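You operate a simulated robot arm through the tools that you are given. There is no shell and no other tool.

The job below is to be done with a simulated two-armed robot. You get a single attempt, and the scene is never put back.

Task
Push the core box lid shut. Take the yellow stick on the assembly bench and put it away on the 160 mm bay. Open the wheel press drawer, fetch the twine roll with the smallest size on its label from the assembly bench and set it in the inside of the wheel press drawer, then shut the drawer. Take the teal pencil box and leave it on the fourth shelf from the bottom of the brown rack. Put the 200 mm blue stick from the clamp bench on the top of the drawer chest and the 120 mm blue stick on the assembly bench. Open the tacks drawer. The order is free. Set down upright: twine roll.

Only the result counts: the job must be done as asked and must still hold three seconds after the hand-in. Knocking over, shifting, dropping, spilling or breaking anything else fails it. A push-on lid holds only when it is set on centred and level and pressed home; a screw cap is set on level and turned clockwise until tight.

Robot
Two 7-joint arms with two-finger parallel grippers on one trunk, on a base that drives. Base frame: it is fixed to the floor where the robot stands at the start and does not move with it; the origin is under the middle of the robot, x ahead of it, y to its left, z up. Lengths are in mm, angles in rad, forces in N, time in s.
The left shoulder is at the start at [50, 177, 1079], the right one opposite. With the tool pointing down near the work surface each hand reaches from about 100 to 680 mm from the robot's upright axis, wherever it stands, measured 20 degrees to its own side. Places, roughly: 160 mm bay (26x24 cm) [-460, 1440, 960]; assembly bench [200, -2400, 800]; blue stick [500, -3500, 750]; core box lid [-2200, 700, 900]; fourth shelf of the brown rack [4800, -4200, 1200]; inside of the wheel press drawer [2700, -1200, 600]; tacks drawer [2100, -2500, 300]; teal pencil box [5000, -4000, 750]; top of the drawer chest [2100, -2300, 600]; twine roll [250, -2750, 1000]; wheel press drawer [2700, -1200, 600]; yellow stick [0, -2500, 750]. Payload 3.43 kg a hand.
The tool frame of a hand sits at the grasp point between the pads (the TCP): z along the fingers, y along the line on which they close. The tips reach 34 mm beyond it. The gripper opens to 128 mm. The fingers are 24 mm wide and 12 mm thick; the gripper's body (48 by 130 mm) begins 96 mm behind the TCP.
Orientation is that of the tool frame in the base frame, as [roll, pitch, yaw] about the fixed x, y, z axes, in that order (R = Rz(yaw) Ry(pitch) Rx(roll)). With the fingers straight down and closing along the base's y, the tool's x points along the base's -x, its y along +y and its z along -z.

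Tools
- The arms move only by the tool nudge_tool. It takes "left_series", "right_series" or both (then of equal length, played together; a hand with none holds still); each is a list of rows, each an object (a shift or turn left out is 0, a gripper value left out holds the last) with "offset": the shift along the tool's x, y, z in mm, a list of three; "rot": the turn, a rotation vector about the tool's x, y, z in rad, a list of three. In form: [{"offset": [dx, dy, dz], "rot": [ax, ay, az]}, ...]. A call has 1 to 20 rows; each row shifts and turns the commanded pose from where the row before left it, along the tool's axes as they then stand. "left_fingers" and "right_fingers" are, for a hand that has rows, the opening, from 0 (shut) to 1 (fully open), set as the call begins (left out, the last holds). A row lasts 0.2 s, in which the tool goes at most 50 mm and 0.15 rad; a call with a longer step from one row to the next is refused whole, and so is a gripper value outside its range. A pose out of reach is approached as far as the arm can. The call stops where the force on the tool passes 40 N (or 10 N more than at its start, if that is more) or the arm is blocked; 0.2 s more then pass. Each finger travels about 108 mm/s and halts on what it meets, pressing with about 42 N; the grip force reading is that of the motor and also rises with nothing between the fingers. The clock runs only during rows and for 0.2 s after the last one: add rows that do not move to give the fingers time. The reply holds the time, the measured pose of the TCP, the force on the tool along the base axes, the opening and the grip force, in the units named above and with some noise, with the torque about the TCP (base axes, N m) and any sound that the robot's microphone picked up.
- Cameras (640 x 400 px; columns grow to the right, rows downward): "scene" is now at [158.2, -9.9, 1242.3]; the picture's right is [-0.10, -0.99, 0.00], its down [-0.57, 0.06, -0.82] and it looks along [0.82, -0.08, -0.57] (base axes); focal length 276 px, centre (320, 200). "left" rides on the left gripper at [76, 11, -160] in its tool frame; the picture's right is [-0.15, 0.99, 0.00], its down [-0.88, -0.13, -0.46] and it looks along [-0.45, -0.07, 0.89] (tool axes); focal length 234 px, centre (320, 200). "right" rides on the right gripper at [76, -11, -160] in its tool frame; the picture's right is [0.15, 0.99, 0.00], its down [-0.88, 0.13, -0.46] and it looks along [-0.45, 0.07, 0.89] (tool axes); focal length 234 px, centre (320, 200). There is no depth. A picture from a camera that has moved, and an enlarged one, comes with that camera's place and axes in the base frame and with its lens.
- get_image(camera): a new picture of that camera. It takes no simulated time.
- lift_body(by): slides the trunk up (or, below 0, down) by that many mm; the arms and the scene camera ride with it, the base frame stays. It gives what a move gives, with no picture.
- roll_base(legs): drives the robot by 1 to 6 legs, each [ahead, turn to the left] in mm and rad, along the robot's own axes; the way and the turn of a leg run together, so that a leg with both is an arc; at most 1500 mm and 3.142 rad a leg. The arms and the cameras ride along, it lands a little off, and it stops where it bumps. It gives what a move gives.
- pan_tilt(pan, tilt): turns the head with the scene camera to pan (to the left, within 1.396 rad either way) and tilt (down, from -0.506 to 1.204), counted from straight ahead of the robot. It gives what a move gives.
- inspect(camera, box): a new picture of the part [left, top, right, bottom] of that camera's present view, enlarged. It takes no simulated time.
- hand_in(): hands the job in; it is judged then, once.

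Nothing tells you exact positions but the pictures and the camera data. Unless the task says otherwise, let go and move clear before handing in.

The tools are called after "Emit:" as name(argument=value, ...) on one line, values as JSON. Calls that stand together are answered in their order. nudge_tool: Moves the arms, as the interface text tells. Its arguments: {"type":"object","properties":{"left_series":{"type":"array","items":{"type":"object","properties":{"offset":{"type":"array","items":{"type":"number"}},"rot":{"type":"array","items":{"type":"number"}}}}},"left_fingers":{"type":"number"},"right_series":{"type":"array","items":{"type":"object","properties":{"offset":{"type":"array","items":{"type":"number"}},"rot":{"type":"array","items":{"type":"number"}}}}},"right_fingers":{"type":"number"}},"required":[]} The other tools are called the same way: lift_body (by) slides the trunk up or down; roll_base (legs) drives the base; pan_tilt (pan, tilt) turns the head that bears the scene camera; get_image (camera) takes a picture; inspect (camera, box) takes an enlarged picture of a part of a camera's view; hand_in () hands the job in.

At the start:

```text
time: 0.0
left_tool_pos: [407.4, 166.6, 1082.8]
left_orientation: [-3.141, -0.001, -3.139]
left_wrist_force: [0.3, -0.2, -0.3]
left_wrist_torque: [-0.03, 0.0, -0.01]
left_width: 127.8
left_grasp_force: 0.1
right_tool_pos: [411.2, -159.8, 1058.2]
right_orientation: [3.141, -0.001, 3.141]
right_wrist_force: [-0.9, 0.2, -0.1]
right_wrist_torque: [-0.02, 0.0, 0.03]
right_width: 128.0
right_grasp_force: 0.1
trunk travel left (down, up): [-250.0, 151.0]
robot x, y, heading: [2.8, 1.2, -0.005]
head pan, tilt: [-0.101, 0.609]
```

scene: 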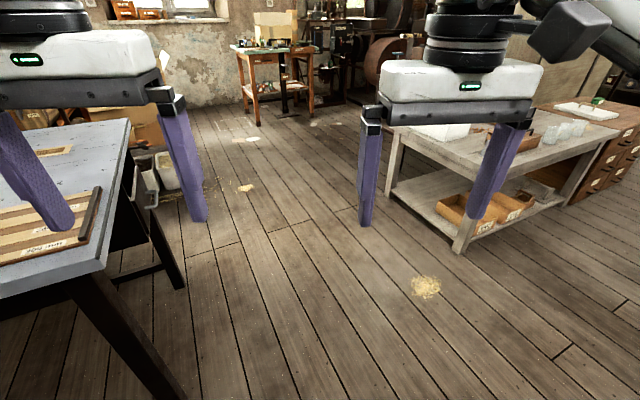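
right: 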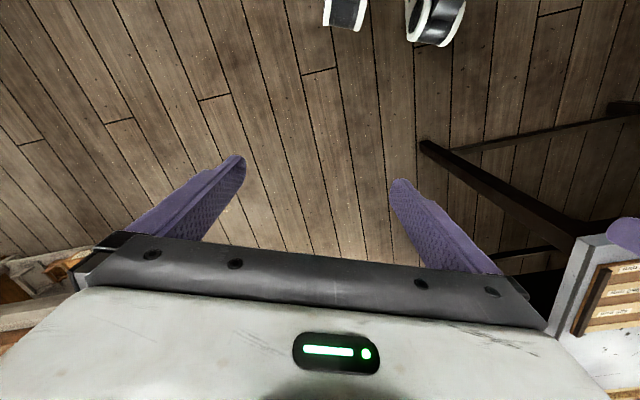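
left: 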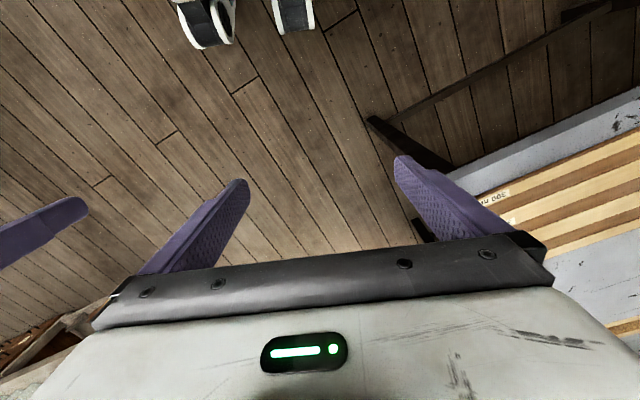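

The room opens in front of me: a bench to my left front with striped boards, a work table on the right and some drawers beyond it. I'll look around with the head first to find things.

Emit:
pan_tilt(pan=1.3, tilt=0.4)

Emit:
get_image(camera="scene")

Emit:
pan_tilt(pan=0.5, tilt=0.3)

Emit:
get_image(camera="scene")

Emit:
pan_tilt(pan=-0.5, tilt=0.3)

Emit:
get_image(camera="scene")

Emit:
pan_tilt(pan=-1.3, tilt=0.3)

Emit:
get_image(camera="scene")

```text
time: 1.5
left_tool_pos: [409.4, 166.8, 1085.2]
left_orientation: [-3.142, -0.002, -3.138]
left_wrist_force: [0.2, 0.2, 0.3]
left_wrist_torque: [-0.01, 0.02, 0.0]
left_width: 128.1
left_grasp_force: 0.1
right_tool_pos: [411.0, -158.3, 1058.8]
right_orientation: [3.142, -0.001, 3.141]
right_wrist_force: [0.8, 0.3, 0.2]
right_wrist_torque: [0.0, 0.0, -0.01]
right_width: 128.0
right_grasp_force: 0.1
trunk travel left (down, up): [-250.0, 151.0]
robot x, y, heading: [1.3, -1.5, 0.003]
head pan, tilt: [1.3, 0.4]
```

```text
taken
camera scene: at [95.3, 88.4, 1261.3], right [0.96, -0.27, 0.0], down [-0.1, -0.38, -0.92], along [0.25, 0.89, -0.39], focal length 276 px, centre (320, 200)
```

scene: 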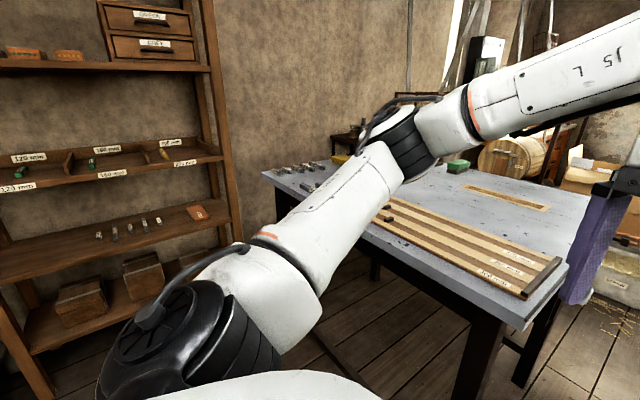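

```text
time: 2.7
left_tool_pos: [408.5, 167.7, 1083.9]
left_orientation: [3.141, 0.0, -3.141]
left_wrist_force: [0.5, 0.7, -0.4]
left_wrist_torque: [0.0, -0.01, -0.05]
left_width: 128.1
left_grasp_force: 0.0
right_tool_pos: [410.4, -157.9, 1059.1]
right_orientation: [-3.141, 0.0, -3.142]
right_wrist_force: [-0.3, 1.1, -0.2]
right_wrist_torque: [0.0, 0.01, 0.0]
right_width: 128.2
right_grasp_force: 0.1
trunk travel left (down, up): [-250.0, 151.0]
robot x, y, heading: [1.0, 0.9, -0.0]
head pan, tilt: [0.499, 0.3]
```

```text
taken
camera scene: at [152.4, 43.9, 1270.5], right [0.48, -0.88, 0.0], down [-0.26, -0.14, -0.96], along [0.84, 0.46, -0.3], focal length 276 px, centre (320, 200)
```

scene: 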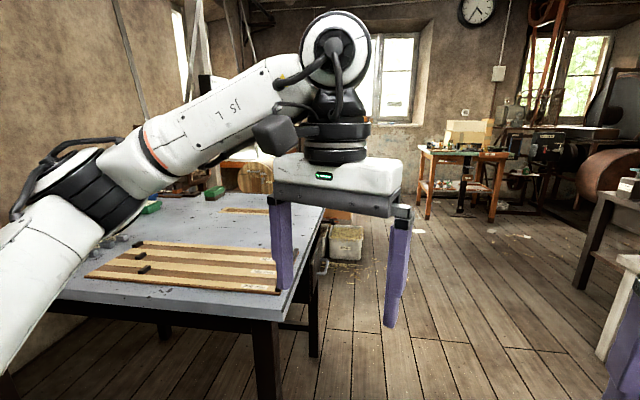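

```text
time: 3.9
left_tool_pos: [407.1, 166.3, 1082.6]
left_orientation: [3.141, 0.0, -3.14]
left_wrist_force: [0.1, -0.4, -0.1]
left_wrist_torque: [0.01, 0.0, 0.0]
left_width: 128.2
left_grasp_force: 0.1
right_tool_pos: [411.4, -157.8, 1058.7]
right_orientation: [-3.14, 0.0, -3.141]
right_wrist_force: [0.1, 0.5, -0.4]
right_wrist_torque: [-0.01, -0.03, 0.01]
right_width: 128.1
right_grasp_force: 0.2
trunk travel left (down, up): [-250.0, 151.0]
robot x, y, heading: [2.6, 1.0, 0.002]
head pan, tilt: [-0.499, 0.3]
```

```text
taken
camera scene: at [152.5, -45.5, 1270.5], right [-0.48, -0.88, 0.0], down [-0.26, 0.14, -0.96], along [0.84, -0.46, -0.3], focal length 276 px, centre (320, 200)
```

scene: 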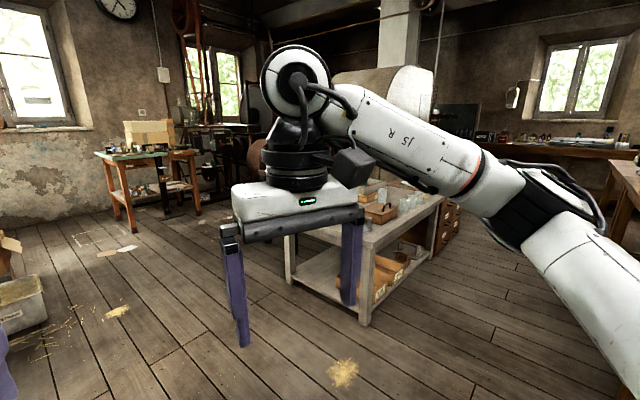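

```text
time: 5.1
left_tool_pos: [408.2, 166.0, 1082.9]
left_orientation: [3.142, 0.001, -3.14]
left_wrist_force: [-0.7, 0.2, 0.5]
left_wrist_torque: [0.03, 0.02, -0.02]
left_width: 128.1
left_grasp_force: 0.0
right_tool_pos: [411.0, -158.2, 1059.2]
right_orientation: [3.141, 0.0, -3.141]
right_wrist_force: [0.3, -0.9, -0.6]
right_wrist_torque: [0.07, 0.02, -0.03]
right_width: 128.1
right_grasp_force: 0.1
trunk travel left (down, up): [-250.0, 151.0]
robot x, y, heading: [6.0, -0.9, -0.003]
head pan, tilt: [-1.3, 0.3]
```

```text
taken
camera scene: at [95.5, -90.9, 1270.5], right [-0.96, -0.27, 0.0], down [-0.08, 0.28, -0.96], along [0.26, -0.92, -0.3], focal length 276 px, centre (320, 200)
```

scene: 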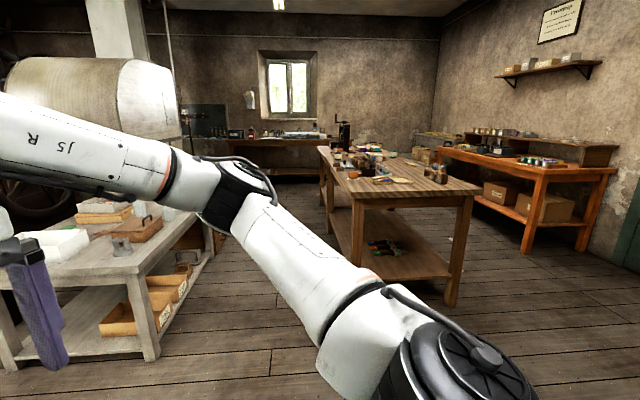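

I see a bay rack on the left wall, a striped bench at my front-left, a white work table at my front-right and a wooden assembly bench further right. I'll turn in place to view what is behind me, where the core box should be.

Emit:
pan_tilt(pan=0.0, tilt=0.3)

Emit:
roll_base(legs=[[0, 1.7]])

Emit:
get_image(camera="scene")

Emit:
roll_base(legs=[[0, 1.13]])

Emit:
get_image(camera="scene")

```text
time: 6.5
left_tool_pos: [408.8, 167.5, 1083.2]
left_orientation: [3.141, 0.0, -3.14]
left_wrist_force: [-0.7, -0.6, 0.5]
left_wrist_torque: [0.0, 0.01, 0.01]
left_width: 127.9
left_grasp_force: 0.1
right_tool_pos: [411.1, -158.2, 1058.7]
right_orientation: [-3.141, 0.0, -3.14]
right_wrist_force: [0.6, 0.1, -0.4]
right_wrist_torque: [-0.01, -0.03, 0.02]
right_width: 128.0
right_grasp_force: 0.0
trunk travel left (down, up): [-250.0, 151.0]
robot x, y, heading: [-0.1, -3.5, 0.001]
head pan, tilt: [0.0, 0.3]
```

```text
time: 11.1
left_tool_pos: [-226.8, 377.8, 1083.1]
left_orientation: [-3.141, 0.001, -1.421]
left_wrist_force: [0.5, 0.6, -0.5]
left_wrist_torque: [0.02, 0.01, -0.01]
left_width: 127.9
left_grasp_force: 0.1
right_tool_pos: [94.7, 429.9, 1058.8]
right_orientation: [3.141, 0.0, -1.42]
right_wrist_force: [0.3, -0.5, 0.2]
right_wrist_torque: [0.03, -0.02, -0.01]
right_width: 127.9
right_grasp_force: 0.0
trunk travel left (down, up): [-250.0, 151.0]
robot x, y, heading: [1.2, -2.4, 1.724]
head pan, tilt: [0.0, 0.3]
```

```text
taken
camera scene: at [-24.1, 160.6, 1270.5], right [0.99, 0.15, 0.0], down [0.04, -0.29, -0.96], along [-0.14, 0.94, -0.3], focal length 276 px, centre (320, 200)
```

scene: 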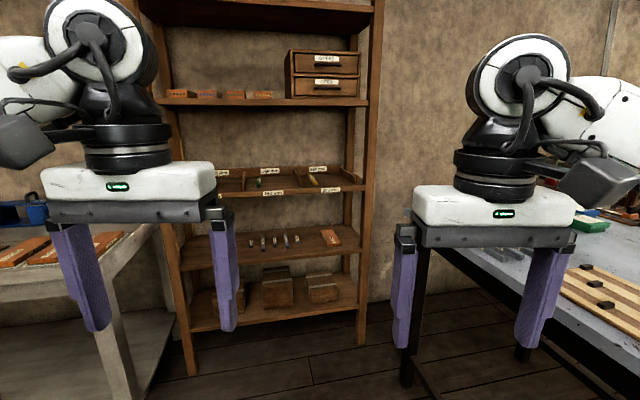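

```text
time: 14.3
left_tool_pos: [-438.5, -49.0, 1084.0]
left_orientation: [-3.141, 0.0, -0.276]
left_wrist_force: [-0.4, 0.1, 0.7]
left_wrist_torque: [-0.02, -0.02, 0.01]
left_width: 127.8
left_grasp_force: 0.1
right_tool_pos: [-352.0, 263.4, 1058.9]
right_orientation: [-3.141, 0.001, -0.277]
right_wrist_force: [0.0, -0.2, 0.3]
right_wrist_torque: [0.0, 0.04, -0.03]
right_width: 128.0
right_grasp_force: 0.0
trunk travel left (down, up): [-250.0, 151.0]
robot x, y, heading: [0.7, -2.4, 2.864]
head pan, tilt: [0.0, 0.3]
```

```text
taken
camera scene: at [-156.7, 43.7, 1270.5], right [0.27, 0.96, 0.0], down [0.28, -0.08, -0.96], along [-0.92, 0.26, -0.3], focal length 276 px, centre (320, 200)
```

scene: 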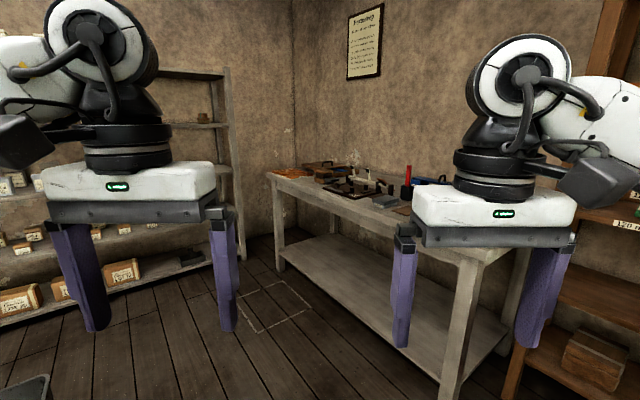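

Behind me are a whitewashed bench along the wall with small things on it, and the bay rack at right. I'll zoom in on the bench where the core box lid should be.

Emit:
inspect(camera="scene", box=[260, 140, 440, 250])

```text
3.56 times, centred on (350, 195) of scene
camera zoom: at [-156.7, 43.7, 1270.5], right [0.27, 0.96, 0.0], down [0.28, -0.08, -0.96], along [-0.92, 0.26, -0.3], focal length 980 px, centre (213, 218)
```

zoom: 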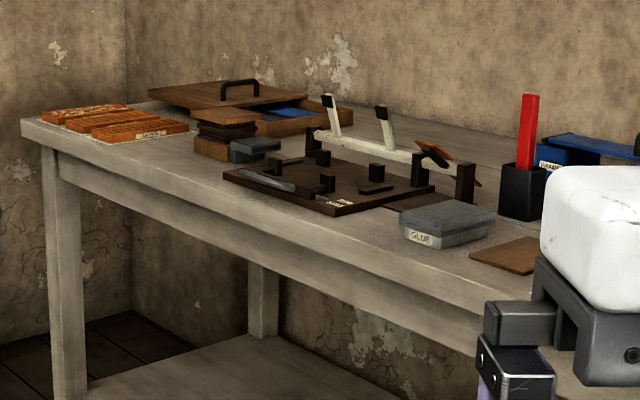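

The core box seems to be at the back-left of the whitewashed bench: a sliding lid with a loop handle, pulled part way off. The room is turned about 0.44 rad against my frame, so I'll drive closer and look again.

Emit:
roll_base(legs=[[0, 0.185], [1300, 0]])

Emit:
pan_tilt(pan=-0.5, tilt=0.45)

Emit:
get_image(camera="scene")

Emit:
pan_tilt(pan=0.4, tilt=0.45)

Emit:
get_image(camera="scene")

```text
time: 21.5
left_tool_pos: [-1700.1, -14.1, 1083.7]
left_orientation: [-3.14, 0.0, -0.09]
left_wrist_force: [0.4, 0.7, -0.3]
left_wrist_torque: [0.01, 0.01, -0.01]
left_width: 128.1
left_grasp_force: 0.1
right_tool_pos: [-1673.5, 310.1, 1060.1]
right_orientation: [3.141, 0.001, -0.088]
right_wrist_force: [0.2, -0.2, -0.3]
right_wrist_torque: [0.01, 0.03, 0.0]
right_width: 128.0
right_grasp_force: 0.1
trunk travel left (down, up): [-250.0, 151.0]
robot x, y, heading: [-1276.5, 119.0, 3.052]
head pan, tilt: [0.0, 0.3]
```

```text
time: 22.5
left_tool_pos: [-1700.7, -13.4, 1084.2]
left_orientation: [3.141, -0.001, -0.089]
left_wrist_force: [0.3, -0.2, -0.1]
left_wrist_torque: [0.0, 0.02, 0.03]
left_width: 127.9
left_grasp_force: 0.1
right_tool_pos: [-1673.9, 310.6, 1057.3]
right_orientation: [-3.141, 0.0, -0.088]
right_wrist_force: [-0.5, -0.2, -0.4]
right_wrist_torque: [0.0, 0.0, 0.01]
right_width: 127.9
right_grasp_force: 0.1
trunk travel left (down, up): [-250.0, 151.0]
robot x, y, heading: [-1277.8, 113.7, 3.051]
head pan, tilt: [-0.499, 0.45]
```

```text
taken
camera scene: at [-1424.7, 172.4, 1256.6], right [0.55, 0.83, 0.0], down [0.36, -0.24, -0.9], along [-0.75, 0.5, -0.43], focal length 276 px, centre (320, 200)
```

scene: 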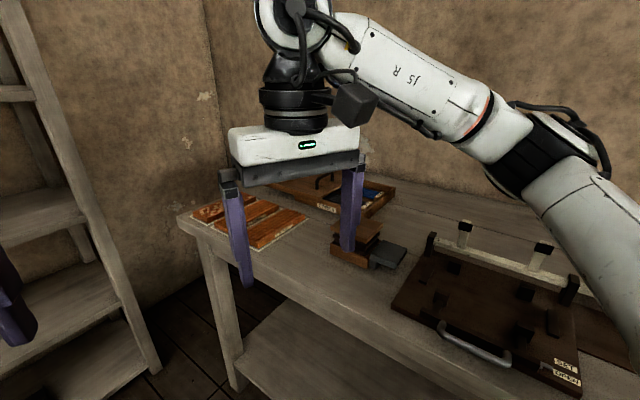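

```text
time: 23.7
left_tool_pos: [-1699.9, -13.5, 1084.4]
left_orientation: [-3.141, 0.0, -0.088]
left_wrist_force: [0.7, -0.1, 0.4]
left_wrist_torque: [-0.01, -0.03, 0.03]
left_width: 127.8
left_grasp_force: 0.1
right_tool_pos: [-1674.3, 310.6, 1059.3]
right_orientation: [3.141, 0.001, -0.088]
right_wrist_force: [0.1, -0.2, 0.2]
right_wrist_torque: [0.0, 0.0, 0.02]
right_width: 128.0
right_grasp_force: 0.0
trunk travel left (down, up): [-250.0, 151.0]
robot x, y, heading: [-1279.4, 117.1, 3.053]
head pan, tilt: [0.4, 0.45]
```

```text
taken
camera scene: at [-1435.7, 93.4, 1256.6], right [-0.3, 0.95, 0.0], down [0.41, 0.13, -0.9], along [-0.86, -0.27, -0.44], focal length 276 px, centre (320, 200)
```

scene: 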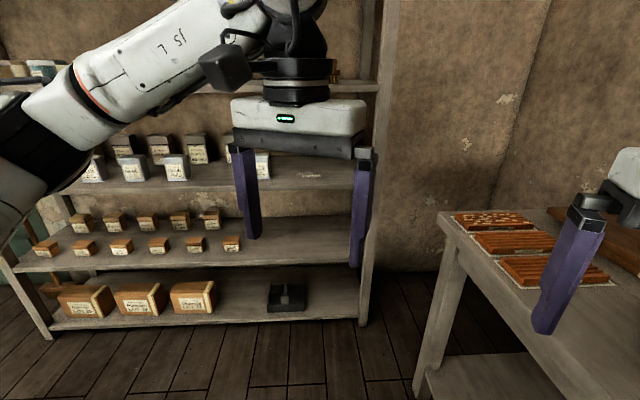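

The box with its loop handle sits near (-2120, 648, 920) at the back-left of the bench, and the lid needs to slide right toward the bench's middle. I'll drive round to face the wall so the left hand can reach it, keeping clear of the shelf.

Emit:
roll_base(legs=[[0, 0.81], [388, 0], [0, -1.89]])

Emit:
pan_tilt(pan=0.3, tilt=0.5)

Emit:
get_image(camera="scene")

Emit:
get_image(camera="left")

```text
time: 32.8
left_tool_pos: [-1881.7, 171.9, 1083.4]
left_orientation: [-3.141, 0.001, -1.171]
left_wrist_force: [-0.6, 0.1, -0.8]
left_wrist_torque: [-0.01, 0.01, 0.0]
left_width: 128.2
left_grasp_force: 0.2
right_tool_pos: [-1583.9, 301.5, 1057.7]
right_orientation: [3.141, 0.0, -1.171]
right_wrist_force: [0.3, 0.3, -0.6]
right_wrist_torque: [0.02, 0.01, -0.01]
right_width: 128.1
right_grasp_force: 0.0
trunk travel left (down, up): [-250.0, 151.0]
robot x, y, heading: [-1568.1, -142.5, 1.974]
head pan, tilt: [0.4, 0.45]
```

```text
time: 33.4
left_tool_pos: [-1881.0, 172.6, 1083.8]
left_orientation: [3.141, 0.0, -1.171]
left_wrist_force: [1.0, -0.3, -0.4]
left_wrist_torque: [0.03, 0.0, -0.01]
left_width: 128.1
left_grasp_force: 0.0
right_tool_pos: [-1583.0, 300.8, 1059.3]
right_orientation: [-3.141, -0.001, -1.168]
right_wrist_force: [0.6, 0.3, -0.3]
right_wrist_torque: [-0.03, -0.02, -0.03]
right_width: 127.7
right_grasp_force: 0.1
trunk travel left (down, up): [-250.0, 151.0]
robot x, y, heading: [-1569.9, -138.0, 1.97]
head pan, tilt: [0.3, 0.499]
```

```text
taken
camera scene: at [-1655.4, -6.0, 1252.1], right [0.77, 0.64, 0.0], down [0.31, -0.37, -0.88], along [-0.57, 0.67, -0.48], focal length 276 px, centre (320, 200)
```

scene: 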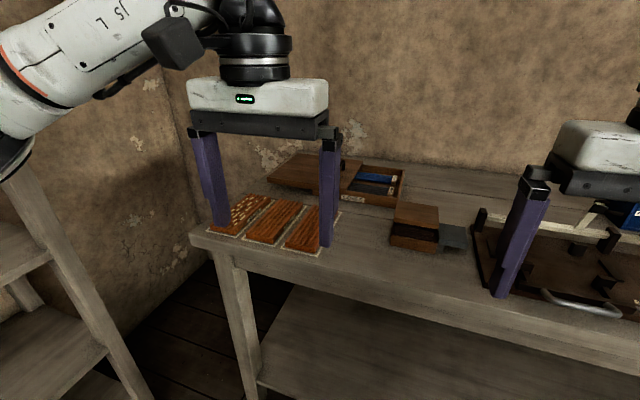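

```text
taken
camera left: at [-1862.4, 96.7, 1243.2], right [-0.97, -0.25, 0.0], down [-0.22, 0.86, 0.46], along [-0.11, 0.44, -0.89], focal length 234 px, centre (320, 200)
```

left: 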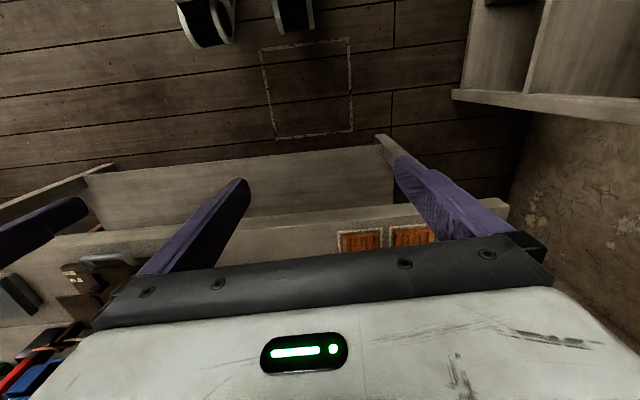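

I see the box against the wall with its lid slid to the left and blue contents showing at the right. I'll zoom in on it.

Emit:
inspect(camera="scene", box=[240, 120, 480, 270])

```text
2.67 times, centred on (360, 195) of scene
camera zoom: at [-1655.4, -6.0, 1252.1], right [0.77, 0.64, 0.0], down [0.31, -0.37, -0.88], along [-0.57, 0.67, -0.48], focal length 735 px, centre (213, 213)
```

zoom: 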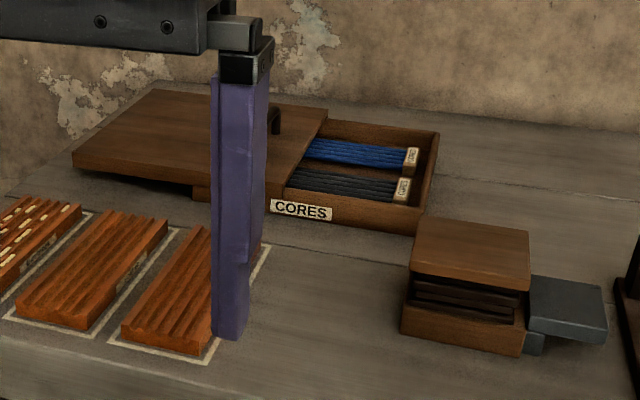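

The CORES box's lid overhangs to the left and must go right. I'll move forward to stand close to the bench edge.

Emit:
roll_base(legs=[[230, 0.05]])

Emit:
pan_tilt(pan=0.3, tilt=0.6)

Emit:
get_image(camera="scene")

Emit:
get_image(camera="left")

```text
time: 35.2
left_tool_pos: [-1991.2, 364.8, 1082.8]
left_orientation: [-3.142, 0.0, -1.123]
left_wrist_force: [-0.2, -0.6, 0.0]
left_wrist_torque: [-0.03, -0.03, 0.0]
left_width: 128.0
left_grasp_force: 0.2
right_tool_pos: [-1700.2, 508.1, 1058.4]
right_orientation: [-3.14, 0.0, -1.124]
right_wrist_force: [-1.1, -0.5, 0.4]
right_wrist_torque: [-0.04, 0.0, -0.03]
right_width: 128.0
right_grasp_force: 0.0
trunk travel left (down, up): [-250.0, 151.0]
robot x, y, heading: [-1667.8, 70.0, 2.018]
head pan, tilt: [0.3, 0.499]
```

```text
time: 35.8
left_tool_pos: [-1990.9, 365.3, 1083.7]
left_orientation: [3.141, 0.001, -1.12]
left_wrist_force: [0.4, 0.4, 0.1]
left_wrist_torque: [-0.02, -0.01, -0.01]
left_width: 128.2
left_grasp_force: 0.1
right_tool_pos: [-1700.0, 508.6, 1058.9]
right_orientation: [3.142, 0.0, -1.123]
right_wrist_force: [-0.2, 0.6, 0.1]
right_wrist_torque: [0.02, 0.0, 0.01]
right_width: 128.0
right_grasp_force: 0.0
trunk travel left (down, up): [-250.0, 151.0]
robot x, y, heading: [-1666.1, 70.3, 2.016]
head pan, tilt: [0.3, 0.6]
```

```text
taken
camera scene: at [-1754.3, 196.6, 1243.1], right [0.73, 0.68, 0.0], down [0.38, -0.41, -0.83], along [-0.56, 0.6, -0.56], focal length 276 px, centre (320, 200)
```

scene: 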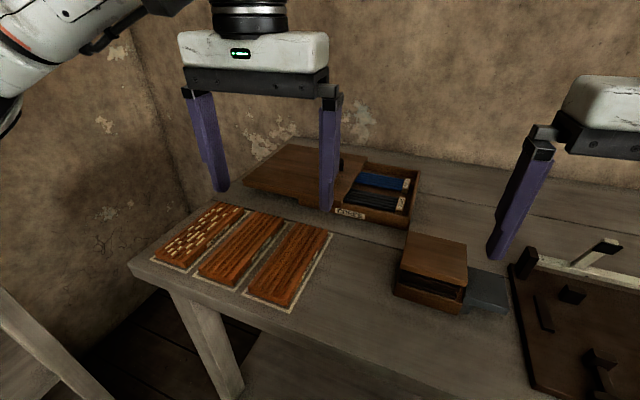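

```text
taken
camera left: at [-1967.9, 290.7, 1243.2], right [-0.95, -0.3, 0.0], down [-0.27, 0.85, 0.46], along [-0.14, 0.44, -0.89], focal length 234 px, centre (320, 200)
```

left: 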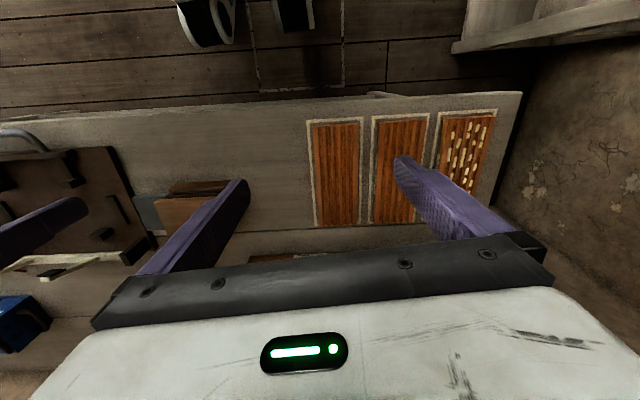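

Emit:
inspect(camera="scene", box=[230, 120, 438, 250])

```text
3.08 times, centred on (334, 185) of scene
camera zoom: at [-1754.3, 196.6, 1243.1], right [0.73, 0.68, 0.0], down [0.38, -0.41, -0.83], along [-0.56, 0.6, -0.56], focal length 848 px, centre (277, 246)
```

zoom: 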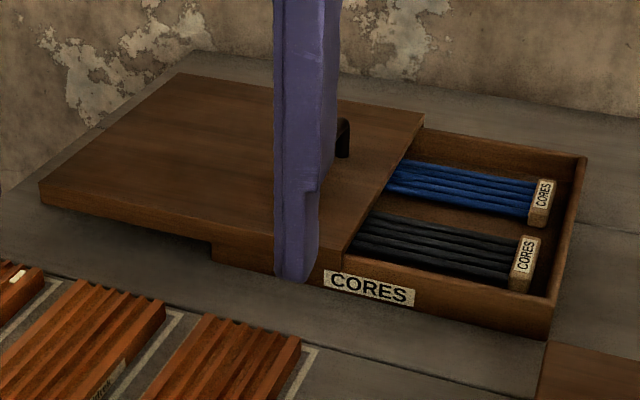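

The lid needs to travel about 140 mm to the right, and it's far from my axis. I'll look down to see how much room my base has to the bench edge.

Emit:
pan_tilt(pan=0.0, tilt=1.2)

Emit:
get_image(camera="scene")

Emit:
inspect(camera="left", box=[160, 0, 480, 140])

```text
time: 36.8
left_tool_pos: [-1991.4, 363.6, 1084.1]
left_orientation: [3.141, 0.0, -1.125]
left_wrist_force: [0.0, 0.2, 0.6]
left_wrist_torque: [-0.03, 0.01, -0.02]
left_width: 128.1
left_grasp_force: 0.0
right_tool_pos: [-1699.9, 509.8, 1058.5]
right_orientation: [3.14, 0.0, -1.123]
right_wrist_force: [0.4, 0.3, 0.0]
right_wrist_torque: [0.01, 0.01, 0.0]
right_width: 128.0
right_grasp_force: 0.2
trunk travel left (down, up): [-250.0, 151.0]
robot x, y, heading: [-1665.3, 73.2, 2.024]
head pan, tilt: [0.0, 1.201]
```

```text
taken
camera scene: at [-1718.4, 182.3, 1198.5], right [0.9, 0.43, 0.0], down [0.4, -0.84, -0.36], along [-0.16, 0.33, -0.93], focal length 276 px, centre (320, 200)
```

scene: 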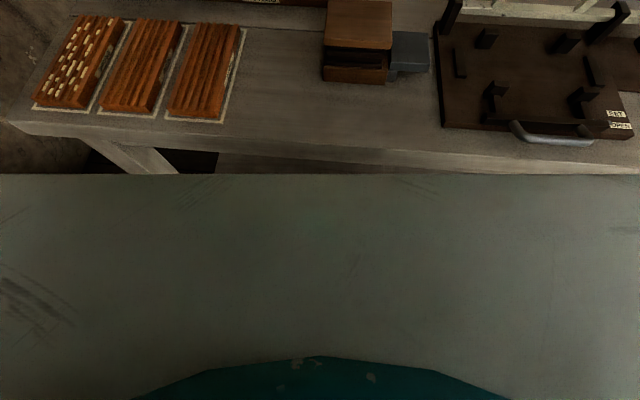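

```text
2.00 times, centred on (320, 70) of left
camera zoom: at [-1967.9, 290.7, 1243.2], right [-0.95, -0.3, 0.0], down [-0.27, 0.85, 0.46], along [-0.14, 0.44, -0.89], focal length 468 px, centre (320, 460)
```

zoom: 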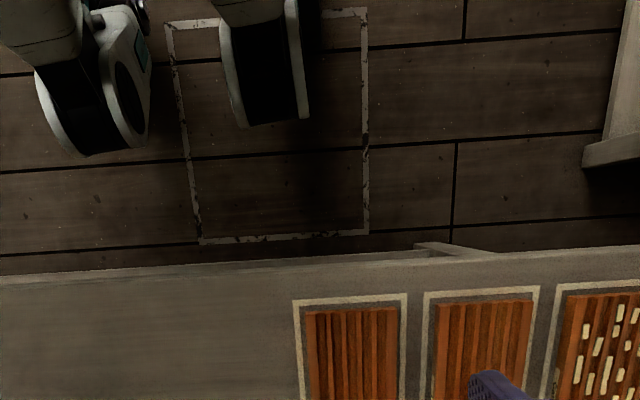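

My base should still have room; I'll creep forward a little more and swing the left hand up and left so that I can see the lid handle clearly.

Emit:
roll_base(legs=[[50, -0.09]])

Emit:
nudge_tool(left_series=[{"offset": [0, 40, 0]}, {"offset": [0, 40, 0]}, {"offset": [0, 40, 0]}, {"offset": [0, 40, 0]}], left_fingers=0.0)

Emit:
pan_tilt(pan=0.3, tilt=0.6)

Emit:
get_image(camera="scene")

Emit:
inspect(camera="scene", box=[230, 110, 438, 240])

```text
time: 37.8
left_tool_pos: [-1983.6, 439.4, 1082.0]
left_orientation: [3.141, 0.001, -1.211]
left_wrist_force: [0.1, 0.8, -0.7]
left_wrist_torque: [-0.01, 0.0, 0.01]
left_width: 128.2
left_grasp_force: 0.0
right_tool_pos: [-1679.2, 557.1, 1058.7]
right_orientation: [3.14, 0.0, -1.212]
right_wrist_force: [0.2, -0.1, 0.0]
right_wrist_torque: [-0.05, 0.0, -0.02]
right_width: 128.0
right_grasp_force: 0.1
trunk travel left (down, up): [-250.0, 151.0]
robot x, y, heading: [-1682.0, 114.2, 1.929]
head pan, tilt: [0.0, 1.201]
```

```text
time: 38.8
left_tool_pos: [-2134.1, 380.7, 1083.0]
left_orientation: [-3.138, -0.001, -1.211]
left_wrist_force: [-0.3, -0.3, 0.8]
left_wrist_torque: [-0.01, 0.02, 0.02]
left_width: 0.1
left_grasp_force: 33.4
right_tool_pos: [-1679.9, 555.0, 1060.2]
right_orientation: [3.141, 0.001, -1.211]
right_wrist_force: [-0.1, 0.4, 1.1]
right_wrist_torque: [0.02, 0.03, 0.04]
right_width: 127.9
right_grasp_force: 0.0
trunk travel left (down, up): [-250.0, 151.0]
robot x, y, heading: [-1683.0, 112.5, 1.93]
head pan, tilt: [0.0, 1.201]
```

```text
time: 39.8
left_tool_pos: [-2133.0, 382.6, 1081.5]
left_orientation: [3.142, -0.001, -1.211]
left_wrist_force: [0.8, 0.2, 0.3]
left_wrist_torque: [-0.04, -0.01, 0.0]
left_width: 0.0
left_grasp_force: 33.0
right_tool_pos: [-1679.8, 555.4, 1058.6]
right_orientation: [-3.141, 0.001, -1.21]
right_wrist_force: [-0.7, -0.4, -0.1]
right_wrist_torque: [0.0, -0.01, 0.01]
right_width: 127.9
right_grasp_force: 0.1
trunk travel left (down, up): [-250.0, 151.0]
robot x, y, heading: [-1684.7, 116.4, 1.928]
head pan, tilt: [0.3, 0.6]
```

```text
taken
camera scene: at [-1761.8, 249.8, 1243.0], right [0.79, 0.61, 0.0], down [0.35, -0.45, -0.82], along [-0.5, 0.65, -0.57], focal length 276 px, centre (320, 200)
```

scene: 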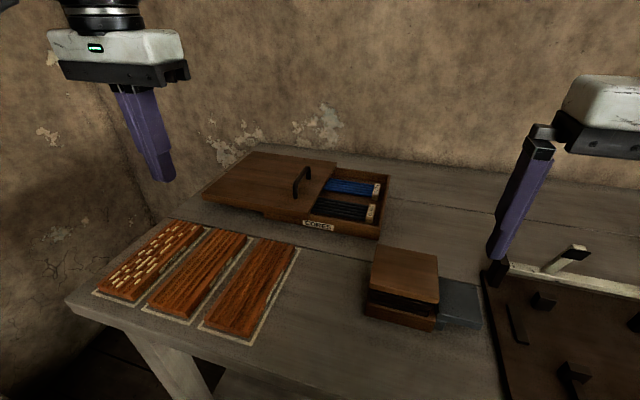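

```text
3.08 times, centred on (334, 175) of scene
camera zoom: at [-1761.8, 249.8, 1243.0], right [0.79, 0.61, 0.0], down [0.35, -0.45, -0.82], along [-0.5, 0.65, -0.57], focal length 848 px, centre (277, 277)
```

zoom: 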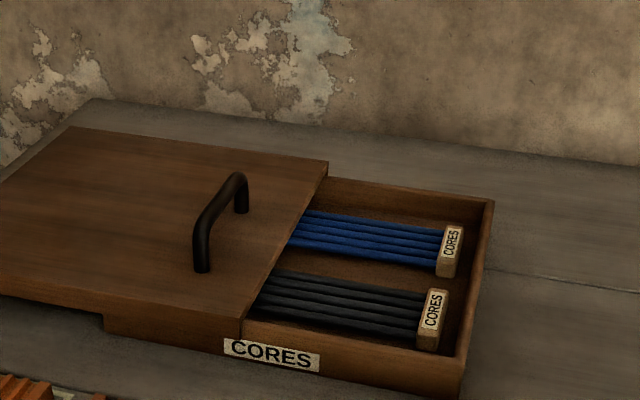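

The handle and lid are clear now. I'll raise the trunk to get a second view from a known height for depth.

Emit:
lift_body(by=140)

Emit:
inspect(camera="scene", box=[230, 140, 438, 270])

```text
time: 41.4
left_tool_pos: [-2132.8, 381.5, 1222.2]
left_orientation: [-3.141, 0.0, -1.211]
left_wrist_force: [0.1, 0.0, 0.9]
left_wrist_torque: [0.0, 0.03, 0.01]
left_width: 0.0
left_grasp_force: 32.6
right_tool_pos: [-1678.4, 556.4, 1198.9]
right_orientation: [-3.141, 0.0, -1.21]
right_wrist_force: [0.5, -0.2, -1.5]
right_wrist_torque: [0.0, 0.02, 0.0]
right_width: 128.0
right_grasp_force: 0.0
trunk travel left (down, up): [-390.0, 11.0]
robot x, y, heading: [-1683.1, 112.5, 1.925]
head pan, tilt: [0.3, 0.6]
```

```text
3.08 times, centred on (334, 205) of scene
camera zoom: at [-1761.9, 249.9, 1383.0], right [0.79, 0.61, 0.0], down [0.35, -0.45, -0.82], along [-0.51, 0.65, -0.57], focal length 848 px, centre (277, 185)
```

zoom: 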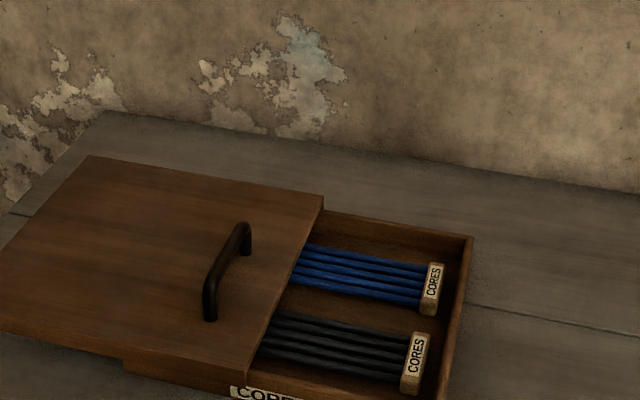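

The lid top is at z≈900, with the handle around (-2134, 662) rising to 935; the lid must travel about 146 mm right. I'll lower the trunk, tilt the left hand forward and bring its closed fingers to the left of the handle, still above it.

Emit:
lift_body(by=-140)

Emit:
nudge_tool(left_series=[{"rot": [0, -0.125, 0]}, {"rot": [0, -0.125, 0]}, {"rot": [0, -0.125, 0]}, {"rot": [0, -0.125, 0]}, {"offset": [-42.1, 0, 23]}, {"offset": [-42.1, 0, 23]}, {"offset": [-42.1, 0, 23]}, {"offset": [-42.1, 0, 23]}, {"offset": [-42.1, 0, 23]}, {"offset": [0, -25, 0]}, {"offset": [0, -20, 0]}, {}])

Emit:
get_image(camera="scene")

Emit:
get_image(camera="left")

```text
time: 43.1
left_tool_pos: [-2133.0, 382.5, 1083.6]
left_orientation: [3.142, 0.002, -1.212]
left_wrist_force: [0.5, 0.1, -0.6]
left_wrist_torque: [0.02, -0.01, 0.0]
left_width: 0.0
left_grasp_force: 32.8
right_tool_pos: [-1679.8, 555.6, 1059.1]
right_orientation: [-3.141, 0.002, -1.212]
right_wrist_force: [-0.6, -0.8, 0.5]
right_wrist_torque: [0.0, 0.0, 0.02]
right_width: 127.9
right_grasp_force: 0.1
trunk travel left (down, up): [-250.0, 151.0]
robot x, y, heading: [-1685.1, 112.0, 1.926]
head pan, tilt: [0.3, 0.6]
```

```text
time: 45.7
left_tool_pos: [-2174.0, 621.4, 1083.2]
left_orientation: [-3.141, 0.501, -1.212]
left_wrist_force: [0.1, -0.4, -0.6]
left_wrist_torque: [0.0, 0.0, -0.01]
left_width: 0.0
left_grasp_force: 33.0
right_tool_pos: [-1679.6, 554.5, 1060.0]
right_orientation: [-3.141, -0.001, -1.212]
right_wrist_force: [-0.3, 0.0, 0.3]
right_wrist_torque: [0.02, 0.0, 0.02]
right_width: 128.1
right_grasp_force: 0.1
trunk travel left (down, up): [-250.0, 151.0]
robot x, y, heading: [-1682.6, 115.0, 1.93]
head pan, tilt: [0.3, 0.6]
```

```text
taken
camera scene: at [-1761.9, 249.7, 1243.0], right [0.79, 0.61, 0.0], down [0.35, -0.45, -0.83], along [-0.51, 0.65, -0.56], focal length 276 px, centre (320, 200)
```

scene: 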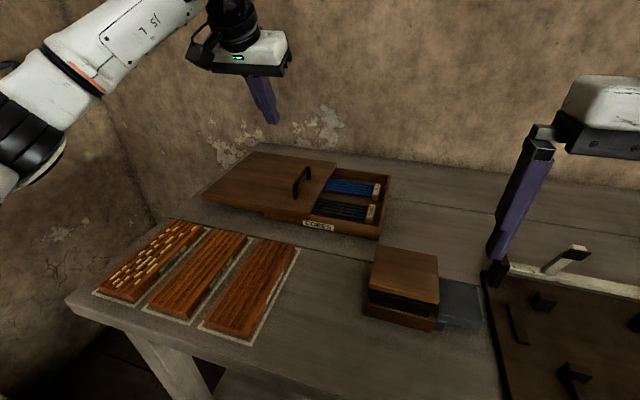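

```text
taken
camera left: at [-2134.3, 482.6, 1186.5], right [-0.97, -0.23, 0.07], down [-0.07, 0.56, 0.82], along [-0.23, 0.79, -0.56], focal length 234 px, centre (320, 200)
```

left: 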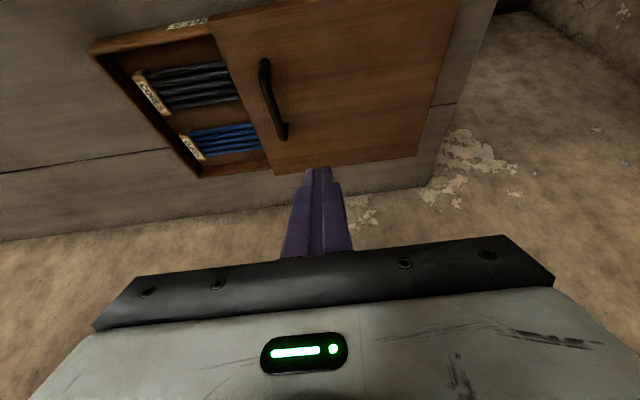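

The left camera sees the handle just right of my closed fingers. I'll lower the fingers beside the handle.

Emit:
nudge_tool(left_series=[{"offset": [21.6, 0, 39.5]}, {"offset": [21.6, 0, 39.5]}, {"offset": [20, 0, 36.5]}, {}])

Emit:
get_image(camera="left")

Emit:
inspect(camera="scene", box=[180, 100, 420, 250])

```text
time: 46.7
left_tool_pos: [-2176.2, 623.1, 951.8]
left_orientation: [3.141, 0.5, -1.211]
left_wrist_force: [-0.2, 0.4, -0.1]
left_wrist_torque: [0.01, -0.07, 0.01]
left_width: 0.0
left_grasp_force: 33.3
right_tool_pos: [-1679.3, 555.6, 1059.3]
right_orientation: [3.141, 0.001, -1.21]
right_wrist_force: [0.8, 0.1, -0.1]
right_wrist_torque: [-0.02, -0.02, -0.02]
right_width: 128.0
right_grasp_force: 0.0
trunk travel left (down, up): [-250.0, 151.0]
robot x, y, heading: [-1682.6, 114.8, 1.93]
head pan, tilt: [0.3, 0.6]
```

```text
taken
camera left: at [-2135.3, 483.8, 1055.7], right [-0.97, -0.23, 0.07], down [-0.07, 0.56, 0.82], along [-0.23, 0.79, -0.56], focal length 234 px, centre (320, 200)
```

left: 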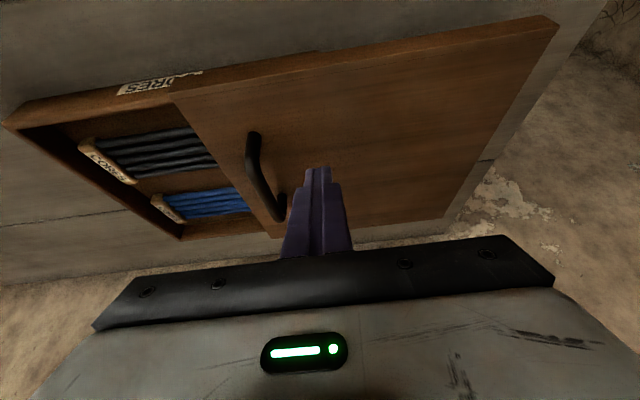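

```text
2.67 times, centred on (300, 175) of scene
camera zoom: at [-1761.8, 249.7, 1243.1], right [0.79, 0.61, 0.0], down [0.35, -0.45, -0.83], along [-0.51, 0.65, -0.56], focal length 735 px, centre (373, 267)
```

zoom: 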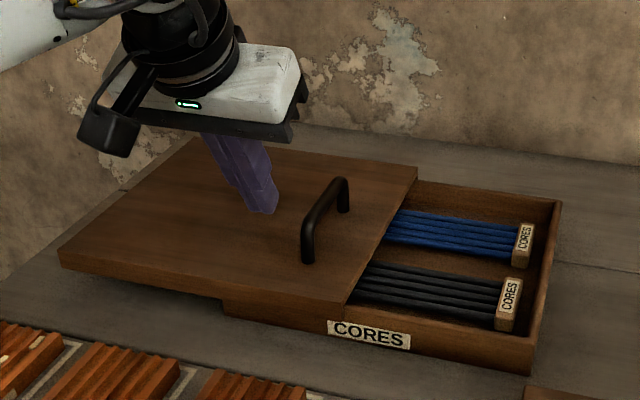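

Fingertips sit just above the lid, left of the handle. Now I push the handle to the right.

Emit:
nudge_tool(left_series=[{"offset": [0, -15, 0]}, {"offset": [0, -15, 0]}, {"offset": [0, -15, 0]}, {"offset": [0, -15, 0]}, {"offset": [0, -15, 0]}, {"offset": [0, -15, 0]}, {"offset": [0, -15, 0]}, {"offset": [0, -15, 0]}, {"offset": [0, -15, 0]}, {}])

Emit:
inspect(camera="scene", box=[200, 100, 440, 250])

```text
time: 48.9
left_tool_pos: [-2049.1, 670.5, 951.1]
left_orientation: [-3.14, 0.502, -1.21]
left_wrist_force: [0.4, -0.3, 0.6]
left_wrist_torque: [0.02, 0.01, -0.01]
left_width: 0.0
left_grasp_force: 32.7
right_tool_pos: [-1679.1, 555.4, 1058.6]
right_orientation: [3.141, 0.001, -1.211]
right_wrist_force: [-0.5, 0.0, 1.1]
right_wrist_torque: [0.07, 0.0, 0.03]
right_width: 128.1
right_grasp_force: 0.1
trunk travel left (down, up): [-250.0, 151.0]
robot x, y, heading: [-1686.5, 114.6, 1.928]
head pan, tilt: [0.3, 0.6]
```

```text
2.67 times, centred on (320, 175) of scene
camera zoom: at [-1761.9, 249.7, 1243.0], right [0.79, 0.61, 0.0], down [0.35, -0.45, -0.83], along [-0.51, 0.65, -0.56], focal length 735 px, centre (320, 267)
```

zoom: 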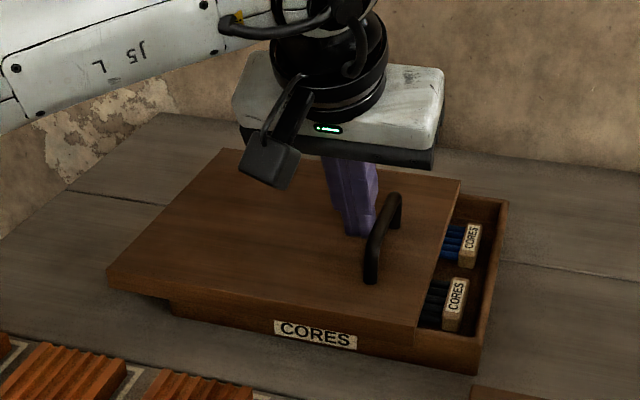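

The lid slid smoothly; about 45–55 mm remain. I keep pushing gently until it stops.

Emit:
nudge_tool(left_series=[{"offset": [0, -10, 0]}, {"offset": [0, -10, 0]}, {"offset": [0, -10, 0]}, {"offset": [0, -10, 0]}, {"offset": [0, -8, 0]}, {"offset": [0, -5, 0]}, {}])

Emit:
inspect(camera="scene", box=[200, 100, 440, 250])

```text
time: 50.5
left_tool_pos: [-2000.7, 686.4, 952.3]
left_orientation: [-3.141, 0.502, -1.207]
left_wrist_force: [-7.8, -4.0, -0.1]
left_wrist_torque: [-0.09, 0.16, 0.04]
left_width: 0.2
left_grasp_force: 32.9
right_tool_pos: [-1679.5, 556.4, 1058.9]
right_orientation: [3.141, 0.0, -1.211]
right_wrist_force: [-1.0, 0.0, 0.9]
right_wrist_torque: [0.02, -0.01, -0.02]
right_width: 128.1
right_grasp_force: 0.0
trunk travel left (down, up): [-250.0, 151.0]
robot x, y, heading: [-1682.3, 110.6, 1.931]
head pan, tilt: [0.3, 0.6]
```

```text
2.67 times, centred on (320, 175) of scene
camera zoom: at [-1762.7, 249.2, 1243.0], right [0.79, 0.61, 0.0], down [0.35, -0.45, -0.83], along [-0.51, 0.65, -0.56], focal length 735 px, centre (320, 267)
```

zoom: 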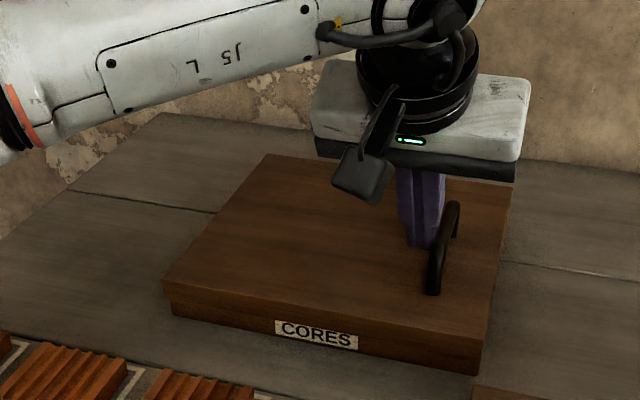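

The lid now covers the box and force is building; I press a bit more to confirm it is at the stop.

Emit:
nudge_tool(left_series=[{"offset": [0, -5, 0]}, {"offset": [0, -5, 0]}, {"offset": [0, -4, 0]}, {}])

Emit:
inspect(camera="scene", box=[240, 130, 400, 250])

```text
time: 51.3
left_tool_pos: [-2000.2, 688.2, 952.2]
left_orientation: [3.117, 0.496, -1.199]
left_wrist_force: [-6.1, -10.4, 3.2]
left_wrist_torque: [-0.22, 0.12, -0.07]
left_width: 0.0
left_grasp_force: 33.1
right_tool_pos: [-1679.1, 554.4, 1058.7]
right_orientation: [-3.141, 0.002, -1.21]
right_wrist_force: [-0.6, 0.4, -0.8]
right_wrist_torque: [-0.04, 0.06, 0.0]
right_width: 128.1
right_grasp_force: 0.0
trunk travel left (down, up): [-250.0, 151.0]
robot x, y, heading: [-1681.2, 117.6, 1.932]
head pan, tilt: [0.3, 0.6]
stopped in row 3 (left hand): the force on the tool passed its limit at 42 N (the readings are from after the stop); the commanded pose is now the measured one
```

```text
3.33 times, centred on (320, 190) of scene
camera zoom: at [-1762.2, 248.1, 1243.2], right [0.79, 0.61, 0.0], down [0.35, -0.44, -0.83], along [-0.51, 0.65, -0.56], focal length 919 px, centre (320, 233)
```

zoom: 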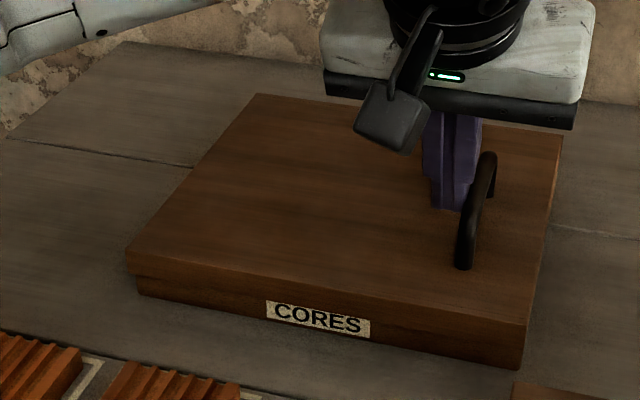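

The lid hit its stop at 42 N, so it is shut. I back the hand off, lift it and bring it back.

Emit:
nudge_tool(left_series=[{"offset": [0, 15, 0]}, {"offset": [0, 15, 0]}, {"offset": [-21.6, 0, -39.5]}, {"offset": [-21.6, 0, -39.5]}, {"offset": [-21.6, 0, -39.5]}, {"offset": [42.1, 0, -23]}, {"offset": [42.1, 0, -23]}, {"offset": [42.1, 0, -23]}, {"offset": [42.1, 0, -23]}, {"offset": [42.1, 0, -23]}, {"rot": [0, 0.125, 0]}, {"rot": [0, 0.125, 0]}, {"rot": [0, 0.125, 0]}, {"rot": [0, 0.125, 0]}, {}], left_fingers=0.0)

Emit:
inspect(camera="scene", box=[200, 100, 440, 250])

```text
time: 54.5
left_tool_pos: [-1935.5, 456.4, 1087.2]
left_orientation: [3.125, -0.006, -1.193]
left_wrist_force: [0.7, -0.5, -0.7]
left_wrist_torque: [0.0, -0.02, 0.02]
left_width: 0.0
left_grasp_force: 33.7
right_tool_pos: [-1679.7, 555.2, 1059.0]
right_orientation: [3.141, 0.002, -1.212]
right_wrist_force: [-0.2, 0.6, -0.3]
right_wrist_torque: [0.01, 0.0, 0.01]
right_width: 127.9
right_grasp_force: 0.1
trunk travel left (down, up): [-250.0, 151.0]
robot x, y, heading: [-1682.3, 113.8, 1.93]
head pan, tilt: [0.3, 0.6]
```

```text
2.67 times, centred on (320, 175) of scene
camera zoom: at [-1762.6, 249.3, 1243.0], right [0.79, 0.61, 0.0], down [0.35, -0.45, -0.83], along [-0.51, 0.65, -0.56], focal length 735 px, centre (320, 267)
```

zoom: 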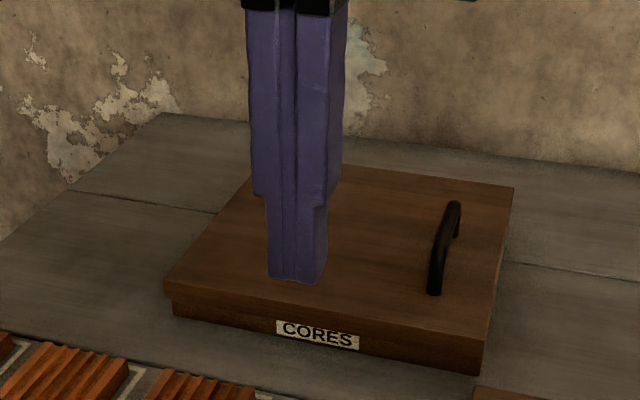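

The core box is shut. I'll back away from the bench and turn toward the assembly bench, looking around before I drive.

Emit:
roll_base(legs=[[-450, 0], [0, -2.0]])

Emit:
pan_tilt(pan=-0.5, tilt=0.35)

Emit:
get_image(camera="scene")

Emit:
pan_tilt(pan=0.0, tilt=0.35)

Emit:
get_image(camera="scene")

```text
time: 62.0
left_tool_pos: [-1108.8, -223.6, 1087.2]
left_orientation: [3.126, -0.004, 3.083]
left_wrist_force: [0.1, -0.8, -0.3]
left_wrist_torque: [0.01, -0.02, 0.01]
left_width: 0.0
left_grasp_force: 33.5
right_tool_pos: [-1127.3, -498.4, 1057.6]
right_orientation: [-3.141, -0.002, 3.062]
right_wrist_force: [-0.2, -0.1, -0.2]
right_wrist_torque: [0.01, -0.04, -0.01]
right_width: 128.0
right_grasp_force: 0.2
trunk travel left (down, up): [-250.0, 151.0]
robot x, y, heading: [-1524.9, -307.1, -0.079]
head pan, tilt: [0.3, 0.6]
```

```text
time: 63.1
left_tool_pos: [-1107.4, -224.9, 1087.5]
left_orientation: [3.125, -0.004, 3.082]
left_wrist_force: [0.5, -0.6, -0.7]
left_wrist_torque: [-0.02, 0.0, -0.02]
left_width: 0.0
left_grasp_force: 32.6
right_tool_pos: [-1128.0, -499.0, 1059.8]
right_orientation: [-3.141, -0.001, 3.06]
right_wrist_force: [0.2, -0.4, 0.9]
right_wrist_torque: [-0.03, -0.03, -0.01]
right_width: 128.0
right_grasp_force: 0.0
trunk travel left (down, up): [-250.0, 151.0]
robot x, y, heading: [-1524.5, -306.8, -0.081]
head pan, tilt: [-0.499, 0.351]
```

```text
taken
camera scene: at [-1376.5, -364.0, 1265.8], right [-0.55, -0.84, 0.0], down [-0.29, 0.19, -0.94], along [0.79, -0.51, -0.34], focal length 276 px, centre (320, 200)
```

scene: 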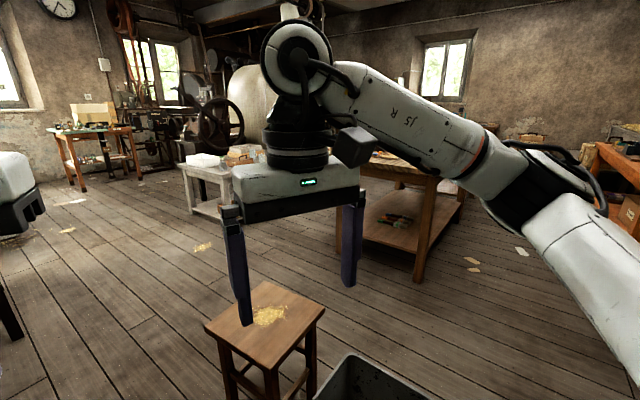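

```text
time: 64.1
left_tool_pos: [-1108.1, -223.9, 1086.3]
left_orientation: [3.125, -0.004, 3.08]
left_wrist_force: [-0.5, -0.6, -0.2]
left_wrist_torque: [0.0, 0.01, 0.0]
left_width: 0.0
left_grasp_force: 33.5
right_tool_pos: [-1127.8, -498.1, 1058.8]
right_orientation: [-3.141, 0.001, 3.058]
right_wrist_force: [-0.1, -0.1, -1.0]
right_wrist_torque: [-0.03, -0.03, 0.0]
right_width: 128.0
right_grasp_force: 0.0
trunk travel left (down, up): [-250.0, 151.0]
robot x, y, heading: [-1526.7, -309.3, -0.078]
head pan, tilt: [0.0, 0.351]
```

```text
taken
camera scene: at [-1361.7, -320.6, 1265.8], right [-0.08, -1.0, 0.0], down [-0.34, 0.03, -0.94], along [0.94, -0.08, -0.34], focal length 276 px, centre (320, 200)
```

scene: 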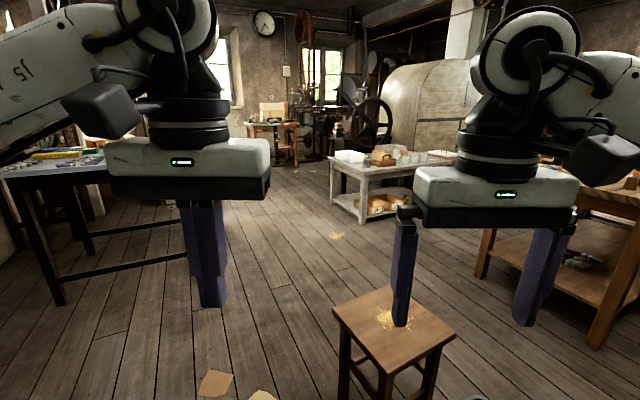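

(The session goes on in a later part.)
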